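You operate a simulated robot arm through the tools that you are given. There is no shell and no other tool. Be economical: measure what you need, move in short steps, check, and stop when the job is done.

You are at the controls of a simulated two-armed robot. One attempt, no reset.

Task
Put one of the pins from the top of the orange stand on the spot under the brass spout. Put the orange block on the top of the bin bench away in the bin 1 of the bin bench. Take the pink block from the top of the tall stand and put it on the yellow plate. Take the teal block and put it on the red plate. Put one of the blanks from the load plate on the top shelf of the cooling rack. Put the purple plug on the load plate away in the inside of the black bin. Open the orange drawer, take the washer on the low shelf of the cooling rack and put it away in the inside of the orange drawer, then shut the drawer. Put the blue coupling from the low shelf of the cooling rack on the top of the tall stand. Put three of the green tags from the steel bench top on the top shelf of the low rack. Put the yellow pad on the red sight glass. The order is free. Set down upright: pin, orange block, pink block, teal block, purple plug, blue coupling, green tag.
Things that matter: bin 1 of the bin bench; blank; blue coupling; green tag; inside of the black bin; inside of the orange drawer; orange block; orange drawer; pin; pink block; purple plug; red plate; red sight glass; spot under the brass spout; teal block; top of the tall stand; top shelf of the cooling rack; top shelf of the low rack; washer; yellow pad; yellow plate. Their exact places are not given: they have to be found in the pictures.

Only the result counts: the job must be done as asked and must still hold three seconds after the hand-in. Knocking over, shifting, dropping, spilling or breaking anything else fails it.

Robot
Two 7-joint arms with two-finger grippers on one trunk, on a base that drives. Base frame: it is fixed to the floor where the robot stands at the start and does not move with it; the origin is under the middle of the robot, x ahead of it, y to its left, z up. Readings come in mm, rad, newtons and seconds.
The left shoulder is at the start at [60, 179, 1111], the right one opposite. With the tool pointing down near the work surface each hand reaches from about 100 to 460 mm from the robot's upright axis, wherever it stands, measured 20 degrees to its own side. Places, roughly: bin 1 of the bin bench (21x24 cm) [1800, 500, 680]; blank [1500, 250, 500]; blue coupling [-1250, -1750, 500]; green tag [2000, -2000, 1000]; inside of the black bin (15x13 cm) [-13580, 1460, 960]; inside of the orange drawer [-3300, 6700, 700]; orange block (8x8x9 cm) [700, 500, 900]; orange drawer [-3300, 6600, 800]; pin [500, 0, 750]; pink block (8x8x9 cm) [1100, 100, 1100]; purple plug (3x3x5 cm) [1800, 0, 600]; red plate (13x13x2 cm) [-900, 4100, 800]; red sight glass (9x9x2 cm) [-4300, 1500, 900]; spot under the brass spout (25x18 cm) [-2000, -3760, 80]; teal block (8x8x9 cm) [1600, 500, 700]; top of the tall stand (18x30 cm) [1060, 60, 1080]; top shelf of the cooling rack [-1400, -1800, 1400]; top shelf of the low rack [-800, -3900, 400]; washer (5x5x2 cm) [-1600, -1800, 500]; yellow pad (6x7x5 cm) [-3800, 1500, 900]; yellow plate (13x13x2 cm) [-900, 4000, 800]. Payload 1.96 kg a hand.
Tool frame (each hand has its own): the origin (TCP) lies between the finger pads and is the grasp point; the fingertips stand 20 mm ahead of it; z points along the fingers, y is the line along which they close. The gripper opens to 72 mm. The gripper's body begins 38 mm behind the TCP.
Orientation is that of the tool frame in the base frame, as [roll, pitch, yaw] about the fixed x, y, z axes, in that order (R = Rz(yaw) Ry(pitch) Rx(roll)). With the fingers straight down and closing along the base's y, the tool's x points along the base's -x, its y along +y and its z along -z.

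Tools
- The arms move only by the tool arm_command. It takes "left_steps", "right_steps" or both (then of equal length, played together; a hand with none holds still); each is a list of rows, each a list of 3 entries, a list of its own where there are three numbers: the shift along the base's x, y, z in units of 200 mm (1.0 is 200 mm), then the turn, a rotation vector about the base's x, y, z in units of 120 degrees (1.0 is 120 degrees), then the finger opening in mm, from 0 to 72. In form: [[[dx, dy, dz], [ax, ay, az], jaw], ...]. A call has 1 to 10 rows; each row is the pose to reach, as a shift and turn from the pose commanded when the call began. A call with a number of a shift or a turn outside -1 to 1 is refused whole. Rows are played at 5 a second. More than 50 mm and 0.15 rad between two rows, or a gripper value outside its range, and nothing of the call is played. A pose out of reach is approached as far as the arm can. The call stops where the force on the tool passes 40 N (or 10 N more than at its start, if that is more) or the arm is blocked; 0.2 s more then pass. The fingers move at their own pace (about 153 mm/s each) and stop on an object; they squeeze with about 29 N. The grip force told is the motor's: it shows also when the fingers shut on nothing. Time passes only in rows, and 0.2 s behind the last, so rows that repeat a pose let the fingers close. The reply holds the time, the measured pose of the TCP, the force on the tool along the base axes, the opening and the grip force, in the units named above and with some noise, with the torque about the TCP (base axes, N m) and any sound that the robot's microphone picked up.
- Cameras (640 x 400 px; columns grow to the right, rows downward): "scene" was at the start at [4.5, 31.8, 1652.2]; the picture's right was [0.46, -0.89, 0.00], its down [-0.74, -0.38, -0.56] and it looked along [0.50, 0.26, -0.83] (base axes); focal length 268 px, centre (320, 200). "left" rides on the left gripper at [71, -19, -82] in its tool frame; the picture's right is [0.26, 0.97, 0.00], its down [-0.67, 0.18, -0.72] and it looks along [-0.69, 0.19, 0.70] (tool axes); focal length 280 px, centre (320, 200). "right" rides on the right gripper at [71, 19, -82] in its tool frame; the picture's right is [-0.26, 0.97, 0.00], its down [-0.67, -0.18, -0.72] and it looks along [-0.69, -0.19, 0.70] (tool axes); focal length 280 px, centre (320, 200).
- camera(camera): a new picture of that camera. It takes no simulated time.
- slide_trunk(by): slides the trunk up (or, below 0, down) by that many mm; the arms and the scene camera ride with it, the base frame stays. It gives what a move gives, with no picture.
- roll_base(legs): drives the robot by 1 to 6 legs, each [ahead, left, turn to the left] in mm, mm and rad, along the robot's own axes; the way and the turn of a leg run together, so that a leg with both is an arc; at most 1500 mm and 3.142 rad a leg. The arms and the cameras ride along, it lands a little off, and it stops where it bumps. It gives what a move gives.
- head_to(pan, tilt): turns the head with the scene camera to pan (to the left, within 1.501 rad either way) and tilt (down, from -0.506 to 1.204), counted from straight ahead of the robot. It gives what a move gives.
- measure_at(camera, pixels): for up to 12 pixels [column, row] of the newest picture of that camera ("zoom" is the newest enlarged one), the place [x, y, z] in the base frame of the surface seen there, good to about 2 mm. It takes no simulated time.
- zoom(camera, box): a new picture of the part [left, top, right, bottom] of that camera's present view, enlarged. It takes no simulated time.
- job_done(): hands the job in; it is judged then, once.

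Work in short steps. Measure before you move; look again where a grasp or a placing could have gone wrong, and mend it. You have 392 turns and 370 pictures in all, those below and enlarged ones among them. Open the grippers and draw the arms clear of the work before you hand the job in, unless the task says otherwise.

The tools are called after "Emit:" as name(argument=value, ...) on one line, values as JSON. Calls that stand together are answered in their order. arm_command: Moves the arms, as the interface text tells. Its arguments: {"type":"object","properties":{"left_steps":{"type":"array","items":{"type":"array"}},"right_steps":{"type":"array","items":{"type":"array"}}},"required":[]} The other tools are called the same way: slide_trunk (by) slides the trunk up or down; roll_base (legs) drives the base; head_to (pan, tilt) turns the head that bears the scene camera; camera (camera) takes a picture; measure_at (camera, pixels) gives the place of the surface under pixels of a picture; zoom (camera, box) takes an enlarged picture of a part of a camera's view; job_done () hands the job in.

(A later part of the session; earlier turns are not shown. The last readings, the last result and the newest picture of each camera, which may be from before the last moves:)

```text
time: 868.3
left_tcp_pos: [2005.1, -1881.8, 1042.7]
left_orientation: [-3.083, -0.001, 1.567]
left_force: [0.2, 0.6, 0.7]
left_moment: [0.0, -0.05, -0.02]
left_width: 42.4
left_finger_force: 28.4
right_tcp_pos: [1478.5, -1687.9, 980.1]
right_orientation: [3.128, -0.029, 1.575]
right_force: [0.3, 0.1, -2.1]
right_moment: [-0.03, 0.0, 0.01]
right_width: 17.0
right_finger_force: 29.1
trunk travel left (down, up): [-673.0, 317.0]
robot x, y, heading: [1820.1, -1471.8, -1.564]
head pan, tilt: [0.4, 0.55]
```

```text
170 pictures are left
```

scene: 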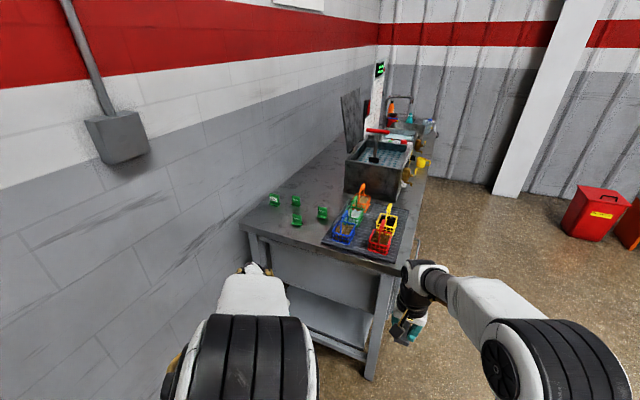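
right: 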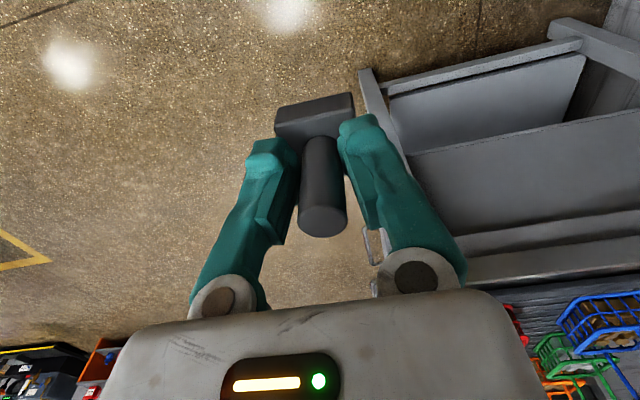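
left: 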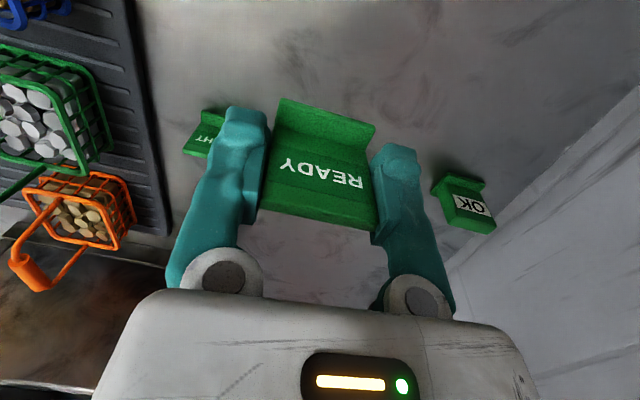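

Tag held. Drive to the low rack area.

Emit:
roll_base(legs=[[-470, 0, 0], [0, -1450, 0], [0, -560, 0], [1400, 0, 0], [550, 0, 0]])

Emit:
head_to(pan=-0.5, tilt=0.5)

Emit:
camera(camera="scene")

```text
time: 890.1
left_tcp_pos: [6.7, -3367.0, 1041.6]
left_orientation: [-3.08, 0.0, 1.572]
left_force: [-1.0, -0.2, 0.7]
left_moment: [0.0, 0.02, -0.01]
left_width: 42.3
left_finger_force: 28.8
right_tcp_pos: [-521.9, -3174.6, 980.6]
right_orientation: [3.13, -0.029, 1.58]
right_force: [0.0, 0.7, -2.7]
right_moment: [-0.01, 0.02, 0.0]
right_width: 16.6
right_finger_force: 28.9
trunk travel left (down, up): [-673.0, 317.0]
robot x, y, heading: [-176.7, -2953.0, -1.563]
head pan, tilt: [0.4, 0.55]
```

```text
time: 891.3
left_tcp_pos: [7.6, -3367.6, 1041.5]
left_orientation: [-3.081, -0.001, 1.572]
left_force: [0.2, -0.9, 0.5]
left_moment: [0.01, 0.0, -0.01]
left_width: 42.6
left_finger_force: 28.9
right_tcp_pos: [-522.5, -3174.8, 980.3]
right_orientation: [3.128, -0.031, 1.579]
right_force: [-0.5, 1.0, -2.5]
right_moment: [-0.01, 0.01, -0.01]
right_width: 16.7
right_finger_force: 29.0
trunk travel left (down, up): [-673.0, 317.0]
robot x, y, heading: [-180.6, -2955.9, -1.569]
head pan, tilt: [-0.499, 0.499]
```

```text
169 pictures are left
```

scene: 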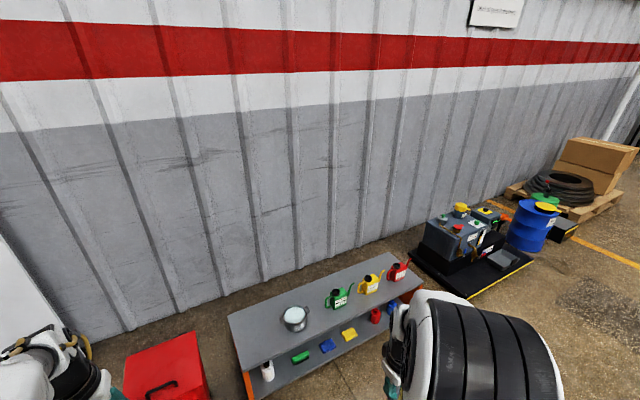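

Emit:
measure_at(camera="scene", pixels=[[230, 318], [240, 365], [405, 262], [295, 318], [338, 298], [320, 325], [280, 345], [370, 290], [355, 300], [360, 250], [265, 345], [445, 300]])

Emit:
zoom(camera="scene", box=[390, 180, 570, 310])

Emit:
zoom(camera="scene", box=[210, 240, 430, 400])

```text
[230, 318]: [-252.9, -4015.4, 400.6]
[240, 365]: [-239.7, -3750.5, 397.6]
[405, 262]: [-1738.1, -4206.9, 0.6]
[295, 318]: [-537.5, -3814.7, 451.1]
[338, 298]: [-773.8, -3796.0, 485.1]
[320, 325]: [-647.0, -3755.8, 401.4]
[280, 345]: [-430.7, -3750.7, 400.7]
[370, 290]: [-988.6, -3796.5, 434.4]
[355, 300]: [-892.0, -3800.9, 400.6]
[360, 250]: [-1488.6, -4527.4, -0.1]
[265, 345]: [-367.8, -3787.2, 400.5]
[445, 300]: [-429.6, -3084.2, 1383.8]
```

```text
3.08 times, centred on (480, 245) of scene
```

zoom: 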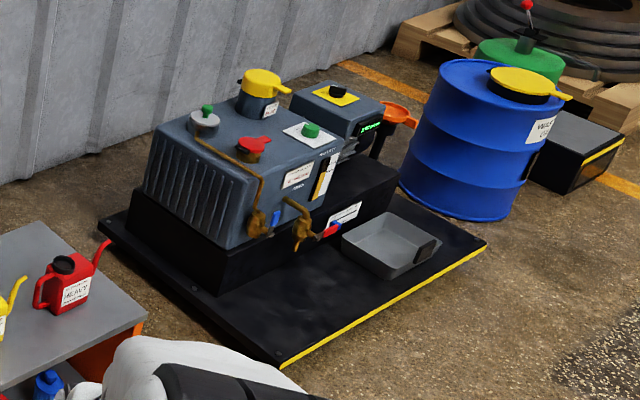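

```text
2.50 times, centred on (320, 320) of scene
```

zoom: 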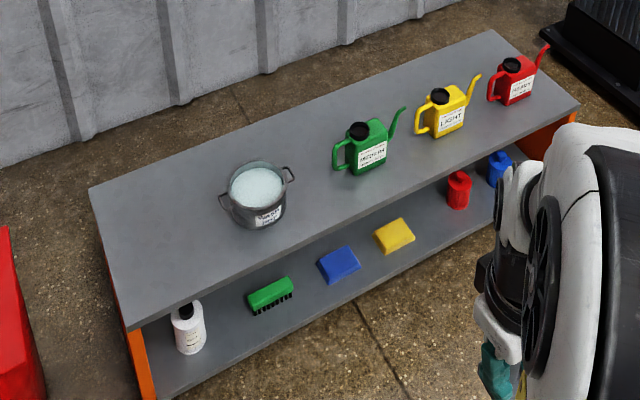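

Low rack top: z 400, x −240…−1200, y −3745…−4015; free space left of the pot. Lower the trunk, drive in and place the tag near (−300,−3800).

Emit:
slide_trunk(by=-400)

Emit:
slide_trunk(by=-100)

Emit:
roll_base(legs=[[0, -308, 0], [445, 0, 0]])

Emit:
camera(camera="left")

Emit:
head_to(pan=0.1, tilt=0.7)

Emit:
camera(camera="scene")

```text
time: 895.1
left_tcp_pos: [7.0, -3366.1, 642.9]
left_orientation: [-3.081, -0.003, 1.571]
left_force: [-0.5, 0.9, -0.6]
left_moment: [-0.02, -0.02, -0.01]
left_width: 42.7
left_finger_force: 28.9
right_tcp_pos: [-522.4, -3174.5, 580.3]
right_orientation: [3.13, -0.029, 1.578]
right_force: [-0.8, 0.5, -2.6]
right_moment: [-0.01, 0.03, -0.01]
right_width: 17.1
right_finger_force: 29.1
trunk travel left (down, up): [-273.0, 717.0]
robot x, y, heading: [-184.6, -2952.3, -1.565]
head pan, tilt: [-0.499, 0.499]
```

```text
time: 896.4
left_tcp_pos: [6.9, -3366.8, 542.7]
left_orientation: [-3.08, -0.001, 1.571]
left_force: [0.3, -0.2, -0.3]
left_moment: [0.02, 0.0, 0.01]
left_width: 42.2
left_finger_force: 28.8
right_tcp_pos: [-521.5, -3175.2, 480.8]
right_orientation: [3.129, -0.03, 1.579]
right_force: [-0.2, 0.3, -2.1]
right_moment: [0.01, 0.01, 0.02]
right_width: 17.0
right_finger_force: 29.4
trunk travel left (down, up): [-173.0, 817.0]
robot x, y, heading: [-180.3, -2953.0, -1.565]
head pan, tilt: [-0.499, 0.499]
```

```text
time: 900.8
left_tcp_pos: [-298.9, -3809.6, 542.1]
left_orientation: [-3.081, -0.001, 1.572]
left_force: [-0.6, -1.2, -0.6]
left_moment: [0.01, 0.0, -0.02]
left_width: 42.5
left_finger_force: 28.9
right_tcp_pos: [-828.1, -3618.3, 480.9]
right_orientation: [3.131, -0.029, 1.584]
right_force: [0.0, 1.2, -3.0]
right_moment: [-0.02, -0.02, -0.03]
right_width: 16.8
right_finger_force: 28.9
trunk travel left (down, up): [-173.0, 817.0]
robot x, y, heading: [-487.1, -3398.0, -1.566]
head pan, tilt: [-0.499, 0.499]
```

```text
166 pictures are left
```

left: 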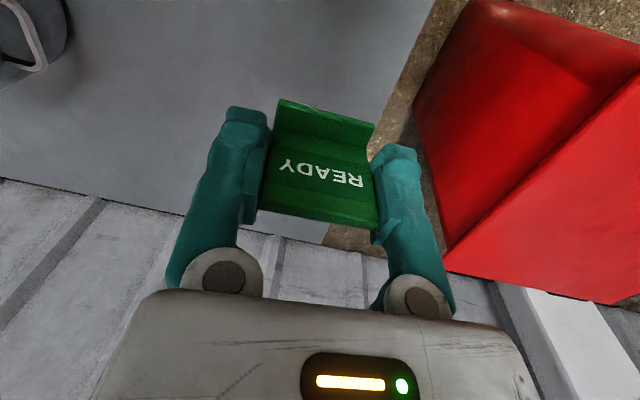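

```text
time: 901.8
left_tcp_pos: [-298.5, -3811.0, 543.2]
left_orientation: [-3.079, -0.001, 1.574]
left_force: [0.4, -0.7, -0.4]
left_moment: [-0.01, 0.03, 0.0]
left_width: 42.4
left_finger_force: 29.4
right_tcp_pos: [-826.8, -3618.8, 480.9]
right_orientation: [3.13, -0.028, 1.582]
right_force: [0.4, -0.4, -1.4]
right_moment: [-0.01, 0.0, -0.03]
right_width: 16.7
right_finger_force: 29.3
trunk travel left (down, up): [-173.0, 817.0]
robot x, y, heading: [-486.0, -3396.8, -1.564]
head pan, tilt: [0.099, 0.7]
```

```text
165 pictures are left
```

scene: 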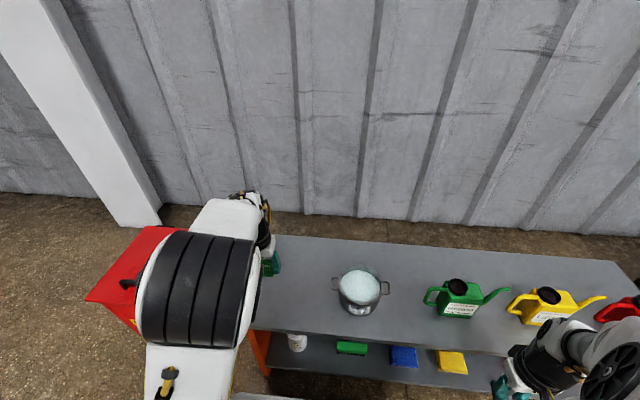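

Lower by the trunk to just above contact.

Emit:
slide_trunk(by=-105)

Emit:
slide_trunk(by=-4)

Emit:
camera(camera="left")

```text
time: 903.2
left_tcp_pos: [-299.4, -3810.1, 437.1]
left_orientation: [-3.081, 0.0, 1.574]
left_force: [-0.4, 0.0, 0.0]
left_moment: [0.0, -0.03, 0.01]
left_width: 42.4
left_finger_force: 28.6
right_tcp_pos: [-828.5, -3618.4, 376.4]
right_orientation: [3.129, -0.029, 1.583]
right_force: [0.4, 0.3, -1.7]
right_moment: [-0.02, 0.0, -0.01]
right_width: 16.6
right_finger_force: 28.9
trunk travel left (down, up): [-68.0, 922.0]
robot x, y, heading: [-486.1, -3400.4, -1.568]
head pan, tilt: [0.099, 0.7]
```

```text
time: 903.7
left_tcp_pos: [-297.8, -3810.0, 433.3]
left_orientation: [-3.08, 0.001, 1.574]
left_force: [-0.8, -0.5, -0.9]
left_moment: [0.02, 0.01, -0.02]
left_width: 42.5
left_finger_force: 28.7
right_tcp_pos: [-827.3, -3620.0, 372.1]
right_orientation: [3.13, -0.03, 1.584]
right_force: [1.0, -0.1, -2.0]
right_moment: [0.0, 0.0, 0.02]
right_width: 16.8
right_finger_force: 29.1
trunk travel left (down, up): [-64.0, 926.0]
robot x, y, heading: [-487.3, -3398.1, -1.567]
head pan, tilt: [0.099, 0.7]
```

```text
164 pictures are left
```

left: 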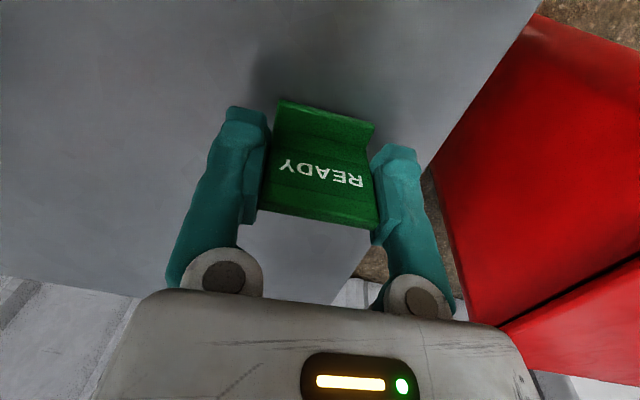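

Emit:
slide_trunk(by=-3)

```text
time: 904.2
left_tcp_pos: [-298.5, -3809.7, 432.7]
left_orientation: [-3.084, 0.003, 1.57]
left_force: [-0.1, 0.5, 22.3]
left_moment: [0.05, -0.47, 0.01]
left_width: 42.7
left_finger_force: 29.1
right_tcp_pos: [-827.5, -3618.7, 369.4]
right_orientation: [3.128, -0.028, 1.584]
right_force: [0.3, -0.1, -3.0]
right_moment: [0.02, -0.01, 0.06]
right_width: 17.0
right_finger_force: 28.3
trunk travel left (down, up): [-61.0, 929.0]
robot x, y, heading: [-486.2, -3398.2, -1.568]
head pan, tilt: [0.099, 0.7]
```

Contact (22 N). Ease 3 mm, open, and rise by the trunk.

Emit:
slide_trunk(by=3)

Emit:
arm_command(left_steps=[[[0, 0, 0], [0, 0, 0], 52], [[0, 0, 0], [0, 0, 0], 58], [[0, 0, 0], [0, 0, 0], 58]])

Emit:
slide_trunk(by=120)

Emit:
camera(camera="left")

```text
time: 904.7
left_tcp_pos: [-297.9, -3810.3, 433.4]
left_orientation: [-3.082, -0.001, 1.572]
left_force: [-0.2, -0.3, -0.2]
left_moment: [0.0, -0.02, -0.02]
left_width: 42.5
left_finger_force: 29.1
right_tcp_pos: [-827.6, -3619.7, 372.2]
right_orientation: [3.127, -0.029, 1.583]
right_force: [-0.5, -0.2, -2.8]
right_moment: [0.03, -0.01, 0.01]
right_width: 17.0
right_finger_force: 28.5
trunk travel left (down, up): [-64.0, 926.0]
robot x, y, heading: [-481.4, -3400.7, -1.562]
head pan, tilt: [0.099, 0.7]
```

```text
time: 905.5
left_tcp_pos: [-297.9, -3809.2, 433.8]
left_orientation: [-3.079, 0.0, 1.572]
left_force: [0.4, -0.8, 0.4]
left_moment: [-0.01, -0.01, 0.03]
left_width: 58.1
left_finger_force: 0.1
right_tcp_pos: [-826.7, -3618.3, 371.6]
right_orientation: [3.131, -0.029, 1.585]
right_force: [1.0, 0.6, -2.9]
right_moment: [0.01, 0.0, 0.02]
right_width: 16.7
right_finger_force: 29.2
trunk travel left (down, up): [-64.0, 926.0]
robot x, y, heading: [-485.6, -3399.4, -1.567]
head pan, tilt: [0.099, 0.7]
```

```text
time: 907.0
left_tcp_pos: [-299.3, -3809.7, 554.1]
left_orientation: [-3.083, -0.001, 1.571]
left_force: [0.8, 0.2, 0.5]
left_moment: [-0.02, -0.01, 0.0]
left_width: 57.9
left_finger_force: 0.1
right_tcp_pos: [-826.8, -3619.5, 491.3]
right_orientation: [3.129, -0.031, 1.585]
right_force: [0.1, 0.5, -2.7]
right_moment: [0.01, 0.0, 0.03]
right_width: 17.2
right_finger_force: 29.2
trunk travel left (down, up): [-184.0, 806.0]
robot x, y, heading: [-485.5, -3398.9, -1.566]
head pan, tilt: [0.099, 0.7]
```

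```text
163 pictures are left
```

left: 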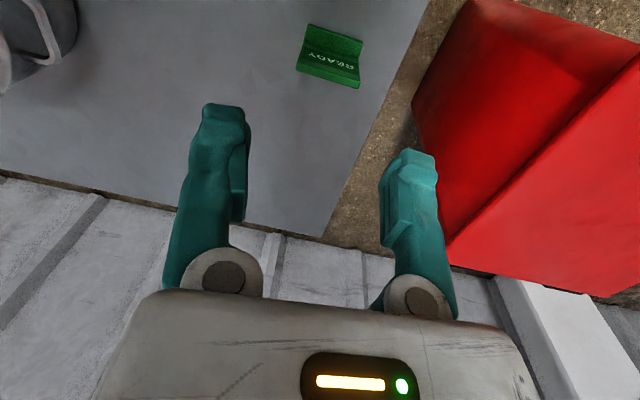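

Emit:
zoom(camera="left", box=[280, 10, 380, 100])

Emit:
measure_at(camera="zoom", pixels=[[190, 110], [400, 150], [150, 250], [360, 330], [280, 200], [250, 110], [320, 130]])

```text
4.44 times, centred on (330, 55) of left
```

zoom: 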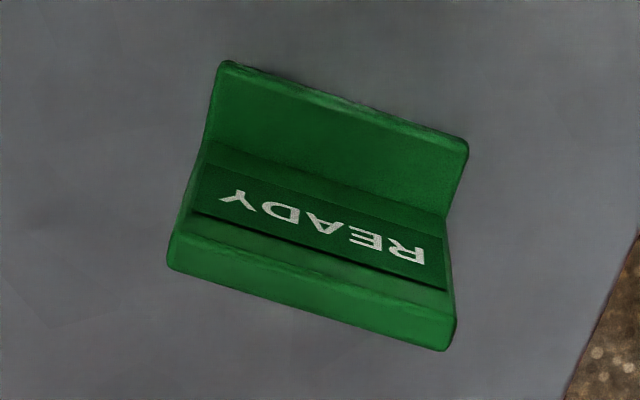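

```text
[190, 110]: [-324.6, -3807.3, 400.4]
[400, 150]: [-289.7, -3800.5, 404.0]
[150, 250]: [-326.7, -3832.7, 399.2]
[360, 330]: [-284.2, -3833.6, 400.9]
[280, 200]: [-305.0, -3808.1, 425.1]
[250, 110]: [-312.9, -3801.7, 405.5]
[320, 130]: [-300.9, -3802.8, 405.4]
```

Emit:
measure_at(camera="zoom", pixels=[[200, 250], [300, 285], [420, 315], [320, 220], [300, 320], [220, 80]])

```text
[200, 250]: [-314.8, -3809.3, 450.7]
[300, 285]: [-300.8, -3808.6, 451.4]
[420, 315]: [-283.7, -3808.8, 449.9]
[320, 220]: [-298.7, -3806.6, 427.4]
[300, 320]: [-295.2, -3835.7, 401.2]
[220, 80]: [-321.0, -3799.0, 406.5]
```

Tag stands on the shelf. Now the pin: back off and move toward the pump.

Emit:
roll_base(legs=[[-420, 0, 0], [0, -1250, 0]])

Emit:
slide_trunk(by=200)

Emit:
head_to(pan=-0.3, tilt=0.6)

Emit:
camera(camera="scene")

```text
time: 915.5
left_tcp_pos: [-1548.1, -3387.0, 553.5]
left_orientation: [-3.08, -0.001, 1.568]
left_force: [0.0, 0.6, 0.4]
left_moment: [-0.01, -0.06, 0.01]
left_width: 58.0
left_finger_force: 0.0
right_tcp_pos: [-2075.8, -3194.6, 492.1]
right_orientation: [3.129, -0.029, 1.576]
right_force: [0.0, -0.9, -2.3]
right_moment: [0.01, 0.0, 0.03]
right_width: 16.8
right_finger_force: 29.3
trunk travel left (down, up): [-184.0, 806.0]
robot x, y, heading: [-1733.6, -2975.1, -1.574]
head pan, tilt: [0.099, 0.7]
```

```text
time: 917.7
left_tcp_pos: [-1549.5, -3387.7, 752.6]
left_orientation: [-3.083, 0.0, 1.566]
left_force: [-0.4, -0.3, -0.1]
left_moment: [0.0, -0.02, 0.01]
left_width: 57.9
left_finger_force: 0.1
right_tcp_pos: [-2075.4, -3194.4, 691.5]
right_orientation: [3.13, -0.031, 1.577]
right_force: [-0.4, 0.7, -2.3]
right_moment: [0.03, 0.0, -0.02]
right_width: 16.6
right_finger_force: 28.7
trunk travel left (down, up): [-384.0, 606.0]
robot x, y, heading: [-1732.9, -2973.2, -1.571]
head pan, tilt: [0.099, 0.7]
```

```text
time: 918.6
left_tcp_pos: [-1547.7, -3388.3, 754.2]
left_orientation: [-3.08, -0.002, 1.568]
left_force: [-1.1, -0.3, 0.1]
left_moment: [-0.03, 0.01, 0.02]
left_width: 57.9
left_finger_force: 0.1
right_tcp_pos: [-2075.9, -3193.9, 691.3]
right_orientation: [3.129, -0.03, 1.576]
right_force: [0.3, -0.5, -3.1]
right_moment: [0.03, 0.0, 0.02]
right_width: 16.6
right_finger_force: 28.6
trunk travel left (down, up): [-384.0, 606.0]
robot x, y, heading: [-1734.0, -2978.1, -1.568]
head pan, tilt: [-0.3, 0.6]
```

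```text
161 pictures are left
```

scene: 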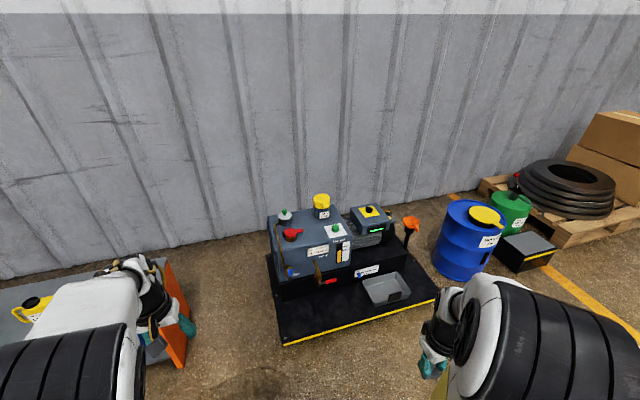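

Emit:
zoom(camera="scene", box=[255, 185, 455, 350])

Emit:
measure_at(camera="scene", pixels=[[290, 272], [295, 300], [320, 278], [318, 310], [360, 290], [410, 290], [405, 275], [385, 290], [285, 343], [437, 296], [325, 330], [270, 270]])

```text
2.42 times, centred on (355, 268) of scene
```

zoom: 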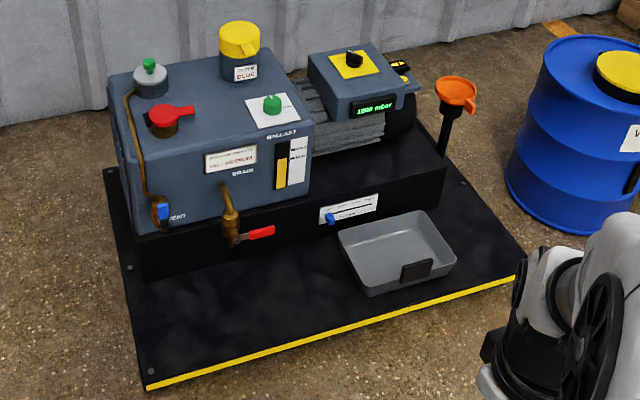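

```text
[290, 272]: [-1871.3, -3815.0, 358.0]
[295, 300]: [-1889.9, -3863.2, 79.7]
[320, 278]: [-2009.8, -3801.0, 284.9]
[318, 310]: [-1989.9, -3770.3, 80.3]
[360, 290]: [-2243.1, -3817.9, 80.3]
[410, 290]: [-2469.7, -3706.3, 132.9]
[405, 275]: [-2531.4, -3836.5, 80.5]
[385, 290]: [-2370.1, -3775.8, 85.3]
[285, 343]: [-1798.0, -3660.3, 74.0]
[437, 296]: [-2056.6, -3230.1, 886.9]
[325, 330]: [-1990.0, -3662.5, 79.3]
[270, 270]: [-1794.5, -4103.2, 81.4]
```

Brass drain spout at (−2010,−3800), spot on the platform z 80 beneath it. Target (−1970,−3735). Drive in, extend the right hand, then lower.

Emit:
measure_at(camera="scene", pixels=[[328, 281], [313, 290], [334, 281], [315, 270]])

Emit:
roll_base(legs=[[0, -86, 0], [345, 0, 0]])

Emit:
arm_command(right_steps=[[[0.15, 0, 0], [0, 0, 0], 0], [[0.3, -0.1, 0], [0, 0, 0], 0], [[0.45, -0.25, 0], [0, 0, 0], 0], [[0.6, -0.42, 0], [0, 0, 0], 0], [[0.75, -0.6, 0], [0, 0, 0], 0], [[0.88, -0.75, 0], [0, 0, 0], 0], [[0.95, -0.85, 0], [0, 0, 0], 0]])

Emit:
camera(camera="right")

```text
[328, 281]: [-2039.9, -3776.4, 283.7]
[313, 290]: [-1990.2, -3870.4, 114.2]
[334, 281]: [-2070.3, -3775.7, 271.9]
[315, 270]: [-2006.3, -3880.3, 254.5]
```

```text
time: 921.5
left_tcp_pos: [-1632.4, -3736.0, 752.2]
left_orientation: [-3.08, -0.001, 1.57]
left_force: [-0.6, -0.1, -0.5]
left_moment: [0.04, 0.0, 0.0]
left_width: 58.3
left_finger_force: 0.1
right_tcp_pos: [-2162.1, -3544.5, 691.2]
right_orientation: [3.129, -0.03, 1.58]
right_force: [-0.9, 0.3, -2.1]
right_moment: [0.01, -0.01, -0.02]
right_width: 16.8
right_finger_force: 29.0
trunk travel left (down, up): [-384.0, 606.0]
robot x, y, heading: [-1816.3, -3325.4, -1.57]
head pan, tilt: [-0.3, 0.6]
```

```text
time: 923.1
left_tcp_pos: [-1632.1, -3735.6, 753.3]
left_orientation: [-3.082, 0.0, 1.57]
left_force: [-0.7, 0.4, 0.4]
left_moment: [0.02, 0.02, -0.02]
left_width: 58.1
left_finger_force: 0.0
right_tcp_pos: [-1970.4, -3714.6, 690.2]
right_orientation: [3.13, -0.029, 1.58]
right_force: [0.5, -0.1, -2.9]
right_moment: [0.0, 0.01, 0.01]
right_width: 16.7
right_finger_force: 29.5
right hand out of reach, approached as far as the arm can: row 1, 2, 3
trunk travel left (down, up): [-384.0, 606.0]
robot x, y, heading: [-1824.2, -3320.2, -1.565]
head pan, tilt: [-0.3, 0.6]
```

```text
159 pictures are left
```

right: 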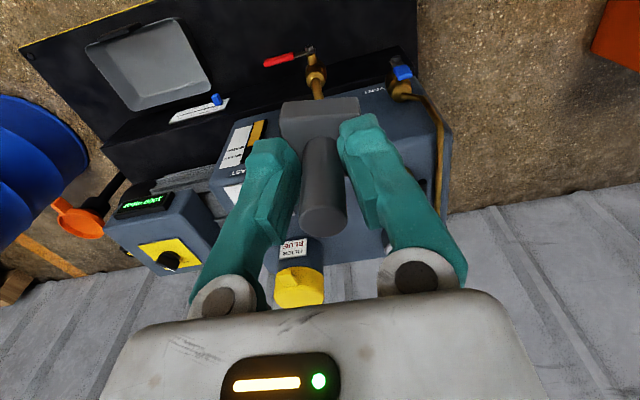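

Emit:
measure_at(camera="right", pixels=[[315, 75], [310, 52], [280, 60], [400, 75], [330, 30], [370, 20], [290, 25], [395, 45]])

Emit:
zoom(camera="right", box=[240, 0, 440, 110])

```text
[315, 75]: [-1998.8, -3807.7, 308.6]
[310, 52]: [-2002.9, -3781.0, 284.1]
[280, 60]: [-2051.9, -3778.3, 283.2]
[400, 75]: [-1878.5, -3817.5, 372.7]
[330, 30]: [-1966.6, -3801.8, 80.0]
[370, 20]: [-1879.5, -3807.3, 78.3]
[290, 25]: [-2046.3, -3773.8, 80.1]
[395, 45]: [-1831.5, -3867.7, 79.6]
```

```text
3.20 times, centred on (340, 55) of right
```

zoom: 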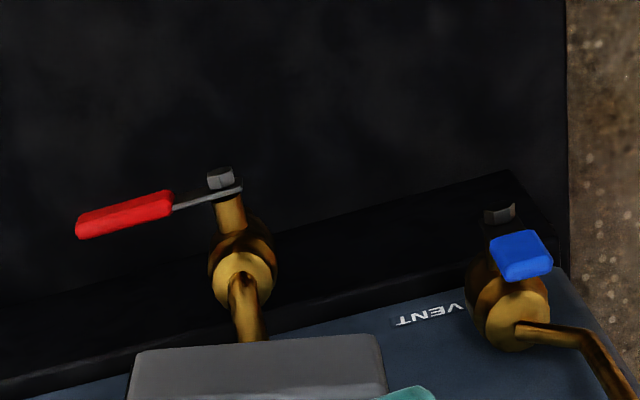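

Target (−1965,−3717) keeps the wrist clear of the spout (front y −3781). Lower the trunk 380.

Emit:
slide_trunk(by=-375)

Emit:
arm_command(right_steps=[[[0.02, 0, -0.15], [0, 0, 0], 0], [[0.02, 0, -0.3], [0, 0, 0], 0], [[0.02, 0, -0.45], [0, 0, 0], 0], [[0.02, 0, -0.6], [0, 0, 0], 0], [[0.02, 0, -0.75], [0, 0, 0], 0], [[0.02, 0, -0.85], [0, 0, 0], 0], [[0.02, 0, -0.91], [0, 0, 0], 0]])

Emit:
camera(camera="right")

```text
time: 926.8
left_tcp_pos: [-1633.7, -3736.8, 378.8]
left_orientation: [-3.082, -0.001, 1.571]
left_force: [-0.2, 0.5, 0.1]
left_moment: [0.02, 0.01, 0.01]
left_width: 58.1
left_finger_force: 0.1
right_tcp_pos: [-1970.2, -3713.6, 316.4]
right_orientation: [3.131, -0.03, 1.579]
right_force: [1.1, 0.0, -2.5]
right_moment: [-0.01, -0.02, 0.01]
right_width: 16.8
right_finger_force: 28.5
trunk travel left (down, up): [-9.0, 981.0]
robot x, y, heading: [-1818.6, -3323.2, -1.565]
head pan, tilt: [-0.3, 0.6]
```

```text
time: 928.4
left_tcp_pos: [-1631.8, -3736.5, 378.3]
left_orientation: [-3.081, 0.0, 1.572]
left_force: [-0.2, 0.2, 0.5]
left_moment: [-0.04, -0.01, 0.02]
left_width: 58.1
left_finger_force: 0.2
right_tcp_pos: [-1965.8, -3713.7, 134.6]
right_orientation: [3.129, -0.029, 1.579]
right_force: [0.6, -0.1, -1.9]
right_moment: [-0.01, -0.01, -0.01]
right_width: 16.9
right_finger_force: 29.1
trunk travel left (down, up): [-9.0, 981.0]
robot x, y, heading: [-1815.5, -3324.9, -1.57]
head pan, tilt: [-0.3, 0.6]
```

```text
157 pictures are left
```

right: 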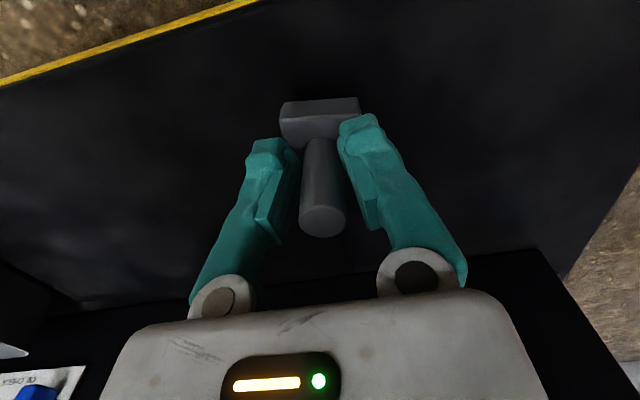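

Lower the last ~15 mm in small steps.

Emit:
arm_command(right_steps=[[[0, 0, -0.03], [0, 0, 0], 0], [[0, 0, -0.05], [0, 0, 0], 0], [[0, 0, -0.06], [0, 0, 0], 0], [[0, 0, -0.07], [0, 0, 0], 0]])

Emit:
arm_command(right_steps=[[[0, 0, -0.01], [0, 0, 0], 0], [[0, 0, -0.02], [0, 0, 0], 0]])

```text
time: 929.4
left_tcp_pos: [-1631.7, -3736.5, 379.1]
left_orientation: [-3.08, 0.002, 1.571]
left_force: [0.0, 0.7, -0.6]
left_moment: [0.0, 0.0, 0.01]
left_width: 57.7
left_finger_force: 0.0
right_tcp_pos: [-1966.0, -3714.3, 120.9]
right_orientation: [3.131, -0.026, 1.58]
right_force: [0.6, 6.2, 19.8]
right_moment: [-0.03, 0.0, 0.01]
right_width: 16.9
right_finger_force: 29.1
trunk travel left (down, up): [-9.0, 981.0]
robot x, y, heading: [-1816.5, -3322.3, -1.565]
head pan, tilt: [-0.3, 0.6]
```

```text
time: 930.0
left_tcp_pos: [-1632.0, -3736.1, 378.6]
left_orientation: [-3.081, 0.002, 1.571]
left_force: [-0.4, 0.0, 0.4]
left_moment: [-0.02, -0.02, 0.0]
left_width: 58.1
left_finger_force: 0.2
right_tcp_pos: [-1966.8, -3715.0, 117.0]
right_orientation: [3.127, -0.025, 1.581]
right_force: [1.0, -0.5, 23.5]
right_moment: [-0.09, 0.04, 0.04]
right_width: 16.6
right_finger_force: 28.6
trunk travel left (down, up): [-9.0, 981.0]
robot x, y, heading: [-1818.7, -3327.2, -1.565]
head pan, tilt: [-0.3, 0.6]
```

Contact. Ease 4 mm, release, and rise.

Emit:
arm_command(right_steps=[[[0, 0, 0.02], [0, 0, 0], 0], [[0, 0, 0.02], [0, 0, 0], 40], [[0, 0, 0.02], [0, 0, 0], 50], [[0, 0, 0.12], [0, 0, 0], 50], [[0, 0, 0.3], [0, 0, 0], 50], [[0, 0, 0.5], [0, 0, 0], 50], [[0, 0.1, 0.7], [0, 0, 0], 50]])

Emit:
camera(camera="right")

Emit:
zoom(camera="scene", box=[280, 180, 460, 320])

```text
time: 931.5
left_tcp_pos: [-1632.1, -3735.4, 378.7]
left_orientation: [-3.08, 0.002, 1.571]
left_force: [0.4, -0.2, -0.5]
left_moment: [0.04, 0.01, 0.03]
left_width: 58.0
left_finger_force: 0.0
right_tcp_pos: [-1966.3, -3693.5, 256.8]
right_orientation: [3.13, -0.028, 1.579]
right_force: [-0.9, 0.1, -0.6]
right_moment: [0.01, -0.01, 0.01]
right_width: 50.2
right_finger_force: 0.0
trunk travel left (down, up): [-9.0, 981.0]
robot x, y, heading: [-1816.2, -3323.3, -1.564]
head pan, tilt: [-0.3, 0.6]
```

```text
156 pictures are left
```

right: 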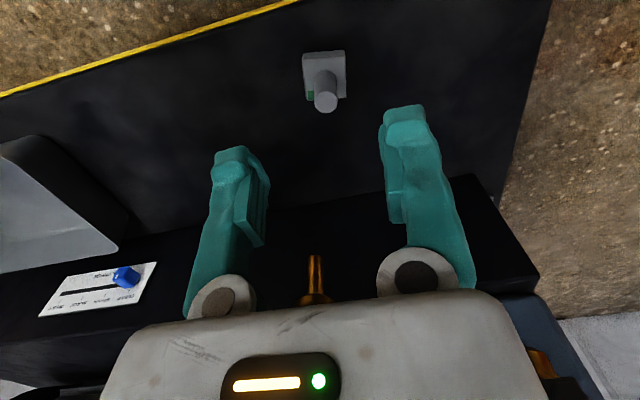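

```text
2.86 times, centred on (370, 250) of scene
```

zoom: 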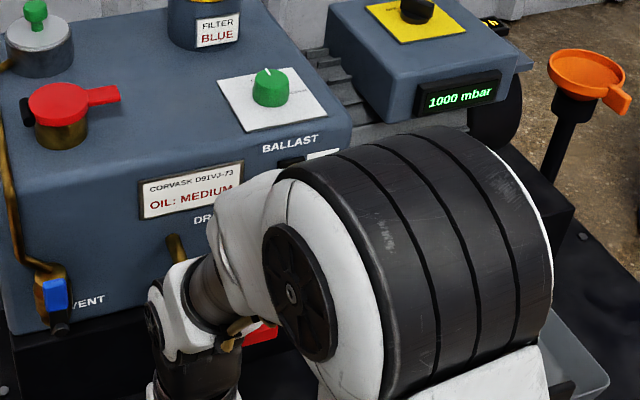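

Emit:
measure_at(camera="right", pixels=[[325, 100], [310, 65], [345, 60], [400, 30]])

Emit:
arm_command(right_steps=[[[0, 0.1, 0.2], [0, 0, 0], 50], [[0, 0.25, 0.4], [0, 0, 0], 50], [[0, 0.4, 0.6], [0, 0, 0], 50]])

Emit:
roll_base(legs=[[-400, 0, 0]])

Emit:
slide_trunk(by=400)

Emit:
camera(camera="scene")

```text
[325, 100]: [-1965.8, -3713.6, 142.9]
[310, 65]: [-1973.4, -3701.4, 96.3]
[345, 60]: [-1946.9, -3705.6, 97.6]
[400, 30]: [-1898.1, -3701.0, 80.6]
```

```text
time: 932.4
left_tcp_pos: [-1630.7, -3736.4, 378.2]
left_orientation: [-3.079, -0.001, 1.57]
left_force: [-0.8, 0.2, 0.6]
left_moment: [-0.01, -0.01, 0.0]
left_width: 58.0
left_finger_force: 0.1
right_tcp_pos: [-1966.1, -3614.0, 378.5]
right_orientation: [3.13, -0.03, 1.58]
right_force: [0.9, -0.9, -0.3]
right_moment: [0.01, 0.0, 0.0]
right_width: 50.0
right_finger_force: 0.1
trunk travel left (down, up): [-9.0, 981.0]
robot x, y, heading: [-1820.2, -3322.2, -1.57]
head pan, tilt: [-0.3, 0.6]
```

```text
time: 934.8
left_tcp_pos: [-1634.2, -3340.3, 379.1]
left_orientation: [-3.08, 0.001, 1.569]
left_force: [-0.2, -0.3, 0.4]
left_moment: [-0.02, 0.02, 0.02]
left_width: 57.8
left_finger_force: 0.0
right_tcp_pos: [-1967.7, -3218.5, 376.9]
right_orientation: [3.129, -0.03, 1.579]
right_force: [0.6, -0.5, -0.3]
right_moment: [0.02, -0.01, 0.01]
right_width: 49.9
right_finger_force: 0.2
trunk travel left (down, up): [-9.0, 981.0]
robot x, y, heading: [-1821.6, -2930.5, -1.567]
head pan, tilt: [-0.3, 0.6]
```

```text
time: 938.6
left_tcp_pos: [-1633.1, -3339.4, 779.3]
left_orientation: [-3.081, 0.001, 1.568]
left_force: [0.3, -0.8, -0.5]
left_moment: [-0.02, -0.01, 0.04]
left_width: 57.9
left_finger_force: 0.1
right_tcp_pos: [-1967.2, -3218.2, 777.7]
right_orientation: [3.129, -0.029, 1.58]
right_force: [-0.1, 0.5, -0.4]
right_moment: [-0.03, 0.05, -0.01]
right_width: 50.1
right_finger_force: 0.1
trunk travel left (down, up): [-409.0, 581.0]
robot x, y, heading: [-1821.6, -2926.9, -1.569]
head pan, tilt: [-0.3, 0.6]
```

```text
154 pictures are left
```

scene: 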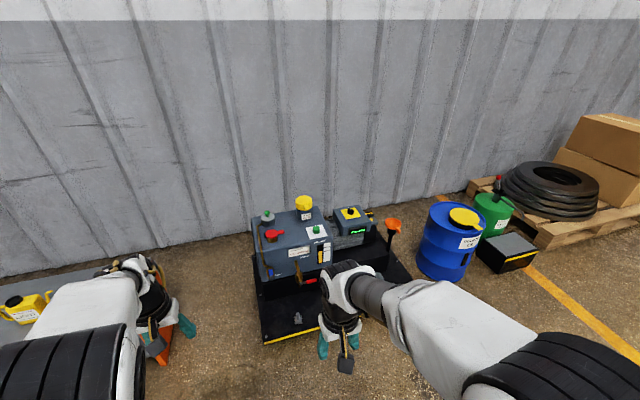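

Pin placed. Return to the steel bench for two more tags: right hand → TIGHT (1916,−1960), left hand (tilted) → READY (2080,−2015).

Emit:
roll_base(legs=[[0, 820, 0], [0, 820, 0], [-960, 0, 0], [-960, 0, 0], [0, 1050, 0], [0, 1050, 0]])

Emit:
slide_trunk(by=330)

Emit:
head_to(pan=0.2, tilt=0.65)

Emit:
camera(camera="scene")

```text
time: 966.2
left_tcp_pos: [2130.6, -1445.0, 779.4]
left_orientation: [-3.082, 0.002, 1.565]
left_force: [0.1, 0.4, 1.2]
left_moment: [0.01, 0.0, 0.02]
left_width: 58.0
left_finger_force: 0.0
right_tcp_pos: [1798.3, -1318.4, 777.2]
right_orientation: [3.13, -0.029, 1.573]
right_force: [-0.1, -0.6, -0.1]
right_moment: [0.01, 0.04, 0.0]
right_width: 50.0
right_finger_force: 0.2
trunk travel left (down, up): [-409.0, 581.0]
robot x, y, heading: [1947.7, -1032.2, -1.575]
head pan, tilt: [-0.3, 0.6]
```

```text
time: 969.5
left_tcp_pos: [2130.4, -1444.1, 1107.9]
left_orientation: [-3.08, 0.001, 1.566]
left_force: [-0.8, 0.0, -0.2]
left_moment: [0.02, 0.02, 0.0]
left_width: 58.0
left_finger_force: 0.1
right_tcp_pos: [1797.9, -1320.0, 1107.5]
right_orientation: [3.131, -0.032, 1.573]
right_force: [-0.9, 0.4, 0.7]
right_moment: [-0.04, 0.01, 0.01]
right_width: 50.0
right_finger_force: 0.1
trunk travel left (down, up): [-739.0, 251.0]
robot x, y, heading: [1949.1, -1030.5, -1.577]
head pan, tilt: [-0.3, 0.6]
```

```text
time: 970.4
left_tcp_pos: [2129.8, -1444.4, 1108.1]
left_orientation: [-3.081, 0.0, 1.564]
left_force: [0.3, 0.5, 0.4]
left_moment: [0.04, 0.0, -0.01]
left_width: 57.9
left_finger_force: 0.0
right_tcp_pos: [1797.9, -1318.6, 1106.3]
right_orientation: [3.13, -0.03, 1.572]
right_force: [0.1, -0.3, 0.1]
right_moment: [-0.02, 0.0, 0.04]
right_width: 50.0
right_finger_force: 0.1
trunk travel left (down, up): [-739.0, 251.0]
robot x, y, heading: [1946.6, -1034.0, -1.572]
head pan, tilt: [0.201, 0.649]
```

```text
153 pictures are left
```

scene: 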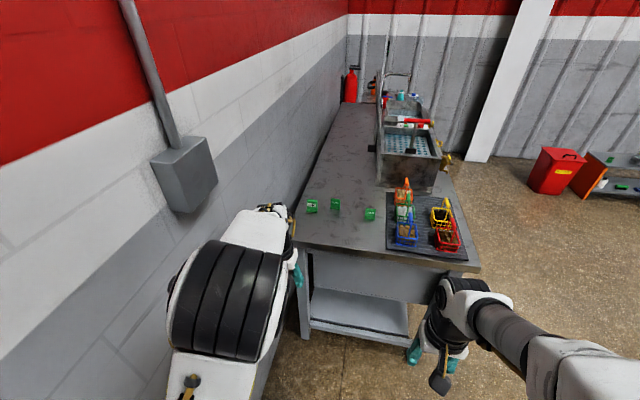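

Emit:
measure_at(camera="scene", pixels=[[369, 209], [369, 218], [335, 200], [312, 201], [350, 300], [350, 335], [305, 300], [340, 250], [360, 275], [470, 265]])

```text
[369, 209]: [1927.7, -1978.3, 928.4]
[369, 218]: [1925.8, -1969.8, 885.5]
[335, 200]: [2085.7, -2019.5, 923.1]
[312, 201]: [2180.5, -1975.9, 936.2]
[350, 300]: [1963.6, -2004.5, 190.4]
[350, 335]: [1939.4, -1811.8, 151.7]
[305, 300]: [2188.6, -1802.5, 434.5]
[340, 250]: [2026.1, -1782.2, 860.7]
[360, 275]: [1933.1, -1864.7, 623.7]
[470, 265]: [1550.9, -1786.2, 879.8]
```

Drive ahead 435 and move the right hand over TIGHT (1927,−1979).

Emit:
roll_base(legs=[[435, 0, 0]])

Emit:
arm_command(right_steps=[[[0.1, -0.1, -0.1], [0, 0, 0], 66], [[0.2, -0.25, -0.2], [0, 0, 0], 66], [[0.3, -0.4, -0.3], [0, 0, 0], 66], [[0.4, -0.55, -0.4], [0, 0, 0], 66], [[0.5, -0.7, -0.45], [0, 0, 0], 66], [[0.6, -0.85, -0.5], [0, 0, 0], 66]])

Emit:
camera(camera="right")

```text
time: 973.0
left_tcp_pos: [2128.5, -1879.3, 1108.6]
left_orientation: [-3.081, 0.0, 1.564]
left_force: [0.0, 0.4, -0.3]
left_moment: [0.01, 0.03, 0.0]
left_width: 58.0
left_finger_force: 0.0
right_tcp_pos: [1794.5, -1755.7, 1107.3]
right_orientation: [3.13, -0.031, 1.569]
right_force: [0.6, 1.0, 0.1]
right_moment: [-0.01, 0.0, 0.01]
right_width: 50.0
right_finger_force: 0.0
trunk travel left (down, up): [-739.0, 251.0]
robot x, y, heading: [1949.6, -1468.9, -1.577]
head pan, tilt: [0.201, 0.649]
```

```text
time: 974.5
left_tcp_pos: [2128.7, -1880.6, 1107.8]
left_orientation: [-3.08, -0.002, 1.562]
left_force: [0.4, 0.3, 0.7]
left_moment: [0.0, 0.02, -0.04]
left_width: 57.9
left_finger_force: 0.1
right_tcp_pos: [1915.4, -1925.4, 1006.9]
right_orientation: [3.129, -0.029, 1.568]
right_force: [-0.4, -1.1, 0.8]
right_moment: [0.03, 0.02, -0.03]
right_width: 66.1
right_finger_force: 0.1
trunk travel left (down, up): [-739.0, 251.0]
robot x, y, heading: [1947.0, -1464.8, -1.576]
head pan, tilt: [0.201, 0.649]
```

```text
152 pictures are left
```

right: 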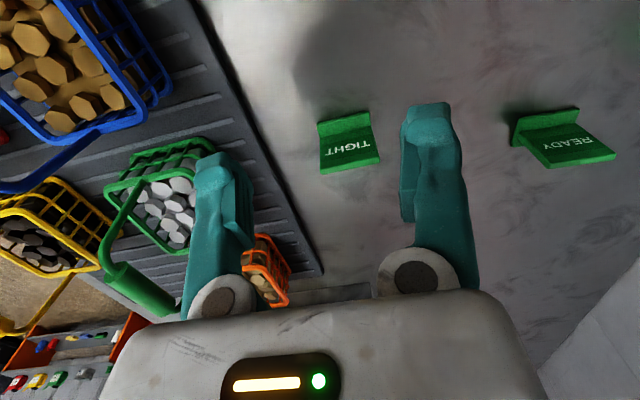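

Emit:
zoom(camera="right", box=[300, 90, 400, 190])

Emit:
measure_at(camera="zoom", pixels=[[200, 320], [380, 275], [290, 300], [140, 140], [330, 90], [160, 330], [390, 285], [250, 110]])

```text
4.00 times, centred on (350, 140) of right
```

zoom: 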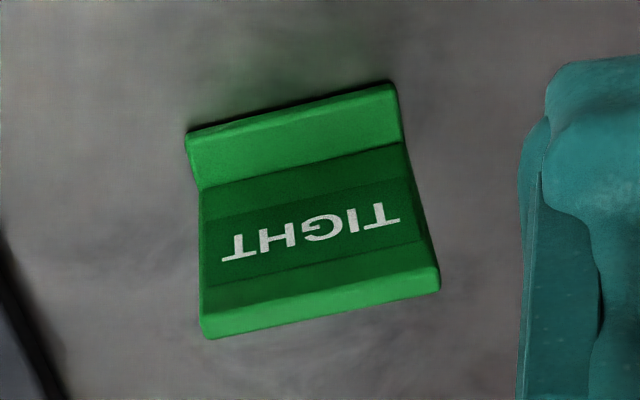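

```text
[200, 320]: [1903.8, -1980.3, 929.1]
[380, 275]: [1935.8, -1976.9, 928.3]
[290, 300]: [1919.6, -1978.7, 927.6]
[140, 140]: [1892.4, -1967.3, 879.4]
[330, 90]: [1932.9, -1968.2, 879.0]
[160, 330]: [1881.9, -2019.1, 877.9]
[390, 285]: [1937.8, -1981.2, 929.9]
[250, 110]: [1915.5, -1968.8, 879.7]
```

Tag TIGHT centre (1924,−1981), top 929. Move over, descend to z≈912 and grip.

Emit:
arm_command(right_steps=[[[0.043, -0.15, 0], [0, 0, 0], 68], [[0.043, -0.278, 0], [0, 0, 0], 68], [[0.043, -0.278, -0.2], [0, 0, 0], 68], [[0.043, -0.278, -0.38], [0, 0, 0], 68], [[0.043, -0.278, -0.47], [0, 0, 0], 68], [[0.043, -0.278, -0.47], [0, 0, 0], 68], [[0.043, -0.278, -0.47], [0, 0, 0], 0], [[0.043, -0.278, -0.47], [0, 0, 0], 0], [[0.043, -0.278, -0.47], [0, 0, 0], 0]])

Emit:
camera(camera="right")

```text
time: 976.5
left_tcp_pos: [2127.9, -1879.5, 1107.8]
left_orientation: [-3.081, 0.001, 1.562]
left_force: [0.3, -0.1, -1.5]
left_moment: [-0.02, -0.01, 0.01]
left_width: 58.0
left_finger_force: 0.0
right_tcp_pos: [1923.7, -1979.8, 913.3]
right_orientation: [3.129, -0.03, 1.571]
right_force: [-0.2, -0.2, 0.0]
right_moment: [0.02, -0.02, 0.0]
right_width: 42.2
right_finger_force: 29.1
trunk travel left (down, up): [-739.0, 251.0]
robot x, y, heading: [1944.5, -1466.4, -1.58]
head pan, tilt: [0.201, 0.649]
```

```text
150 pictures are left
```

right: 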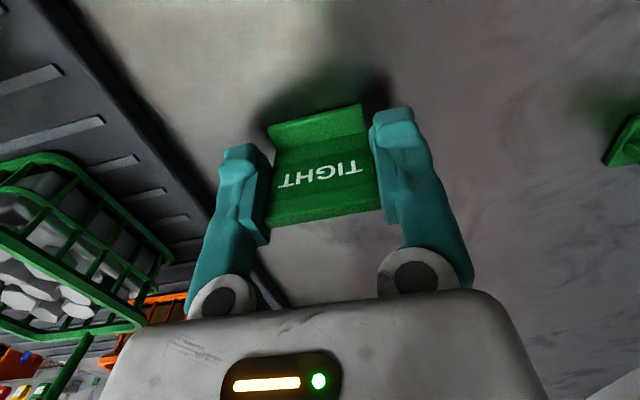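

Gripped. Lift and retract the right hand.

Emit:
arm_command(right_steps=[[[0, 0, 0.05], [0, 0, 0], 0], [[0, 0, 0.2], [0, 0, 0], 0], [[0, 0, 0.4], [0, 0, 0], 0], [[0, 0.1, 0.55], [0, 0, 0], 0], [[0, 0.3, 0.6], [0, 0, 0], 0], [[-0.1, 0.5, 0.6], [0, 0, 0], 0], [[-0.25, 0.65, 0.6], [0, 0, 0], 0], [[-0.4, 0.8, 0.6], [0, 0, 0], 0], [[-0.5, 0.95, 0.6], [0, 0, 0], 0], [[-0.6, 1.0, 0.6], [0, 0, 0], 0]])

Emit:
arm_command(right_steps=[[[-0.15, 0.1, 0], [0, 0, 0], 0], [[-0.3, 0.2, 0], [0, 0, 0], 0], [[-0.5, 0.3, 0], [0, 0, 0], 0], [[-0.7, 0.4, 0], [0, 0, 0], 0], [[-0.85, 0.5, 0], [0, 0, 0], 0]])

Emit:
camera(camera="left")

```text
time: 978.6
left_tcp_pos: [2128.1, -1880.5, 1108.0]
left_orientation: [-3.082, -0.001, 1.563]
left_force: [-0.3, 0.2, 0.0]
left_moment: [0.0, -0.03, -0.01]
left_width: 57.9
left_finger_force: 0.1
right_tcp_pos: [1803.4, -1780.5, 1033.8]
right_orientation: [3.128, -0.03, 1.569]
right_force: [0.8, 0.3, -0.3]
right_moment: [0.01, -0.01, -0.02]
right_width: 42.5
right_finger_force: 28.7
trunk travel left (down, up): [-739.0, 251.0]
robot x, y, heading: [1944.4, -1468.4, -1.579]
head pan, tilt: [0.201, 0.649]
```

```text
time: 979.9
left_tcp_pos: [2128.2, -1880.3, 1108.3]
left_orientation: [-3.083, 0.0, 1.562]
left_force: [0.5, -0.3, 1.1]
left_moment: [-0.01, -0.02, 0.01]
left_width: 58.0
left_finger_force: 0.1
right_tcp_pos: [1617.5, -1699.5, 1037.7]
right_orientation: [3.125, -0.033, 1.573]
right_force: [0.2, -0.2, 0.9]
right_moment: [0.03, 0.01, 0.0]
right_width: 42.2
right_finger_force: 28.5
right hand out of reach, approached as far as the arm can: row 2, 3, 4, 5
trunk travel left (down, up): [-739.0, 251.0]
robot x, y, heading: [1944.0, -1468.5, -1.575]
head pan, tilt: [0.201, 0.649]
```

```text
149 pictures are left
```

left: 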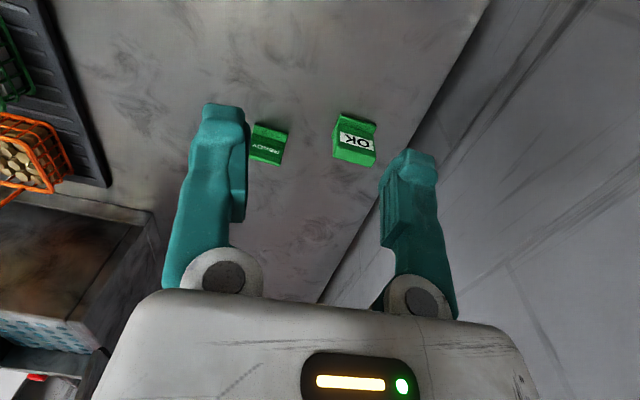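

Left hand → the OK tag (2178,−1974). Tilt the left hand 35° forward while extending, at height.

Emit:
arm_command(left_steps=[[[0.05, -0.05, 0.05], [-0.06, 0, 0], 66], [[0.1, -0.15, 0.1], [-0.12, 0, 0], 66], [[0.15, -0.25, 0.15], [-0.18, 0, 0], 66], [[0.2, -0.33, 0.2], [-0.24, 0, 0], 66], [[0.25, -0.4, 0.2], [-0.292, 0, 0], 66]])

Emit:
camera(camera="left")

```text
time: 981.0
left_tcp_pos: [2179.4, -1961.6, 1148.6]
left_orientation: [-3.086, 0.615, 1.558]
left_force: [0.1, -0.2, 0.2]
left_moment: [-0.03, -0.02, 0.02]
left_width: 66.1
left_finger_force: 0.1
right_tcp_pos: [1619.7, -1701.0, 1036.9]
right_orientation: [3.128, -0.031, 1.571]
right_force: [-0.4, 0.7, -0.1]
right_moment: [0.03, -0.01, 0.0]
right_width: 42.6
right_finger_force: 29.0
trunk travel left (down, up): [-739.0, 251.0]
robot x, y, heading: [1946.8, -1466.8, -1.574]
head pan, tilt: [0.201, 0.649]
```

```text
148 pictures are left
```

left: 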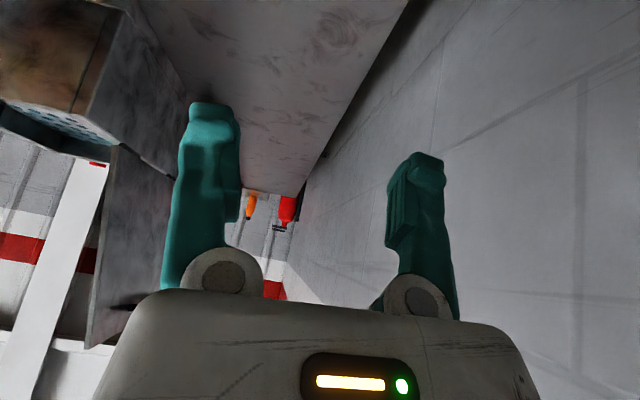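

Measure the OK tag accurately with a scene zoom.

Emit:
zoom(camera="scene", box=[290, 230, 400, 330])

```text
4.00 times, centred on (345, 280) of scene
```

zoom: 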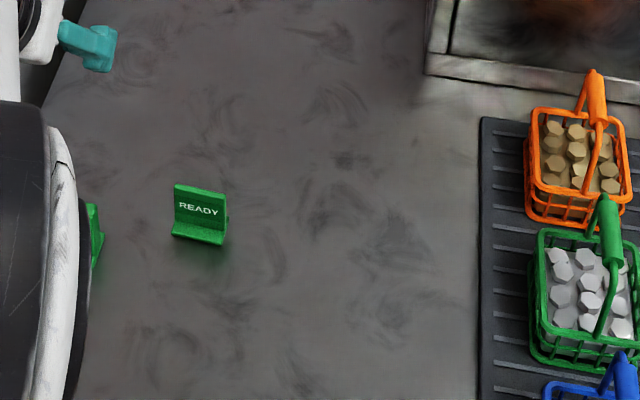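

Emit:
slide_trunk(by=-150)

Emit:
camera(camera="left")

```text
time: 982.8
left_tcp_pos: [2178.7, -1960.0, 999.0]
left_orientation: [-3.087, 0.612, 1.559]
left_force: [0.0, 0.1, -0.5]
left_moment: [-0.01, -0.02, 0.0]
left_width: 66.1
left_finger_force: 0.0
right_tcp_pos: [1618.4, -1701.5, 888.0]
right_orientation: [3.129, -0.031, 1.571]
right_force: [0.2, -0.5, -0.9]
right_moment: [-0.01, -0.01, 0.03]
right_width: 42.4
right_finger_force: 29.2
trunk travel left (down, up): [-589.0, 401.0]
robot x, y, heading: [1943.2, -1466.8, -1.572]
head pan, tilt: [0.201, 0.649]
```

```text
146 pictures are left
```

left: 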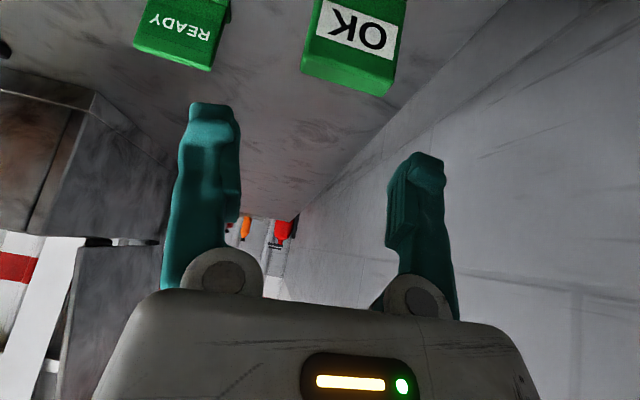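

Emit:
measure_at(camera="left", pixels=[[305, 62], [392, 85], [350, 75], [310, 72], [385, 93], [350, 30], [140, 40], [208, 62], [175, 52]])

```text
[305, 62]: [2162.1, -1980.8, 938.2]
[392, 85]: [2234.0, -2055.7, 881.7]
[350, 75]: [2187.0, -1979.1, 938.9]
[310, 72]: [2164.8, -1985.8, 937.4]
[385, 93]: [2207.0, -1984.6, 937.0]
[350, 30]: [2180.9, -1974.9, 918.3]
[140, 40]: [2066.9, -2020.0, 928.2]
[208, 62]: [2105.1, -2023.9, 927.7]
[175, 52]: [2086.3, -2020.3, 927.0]
```

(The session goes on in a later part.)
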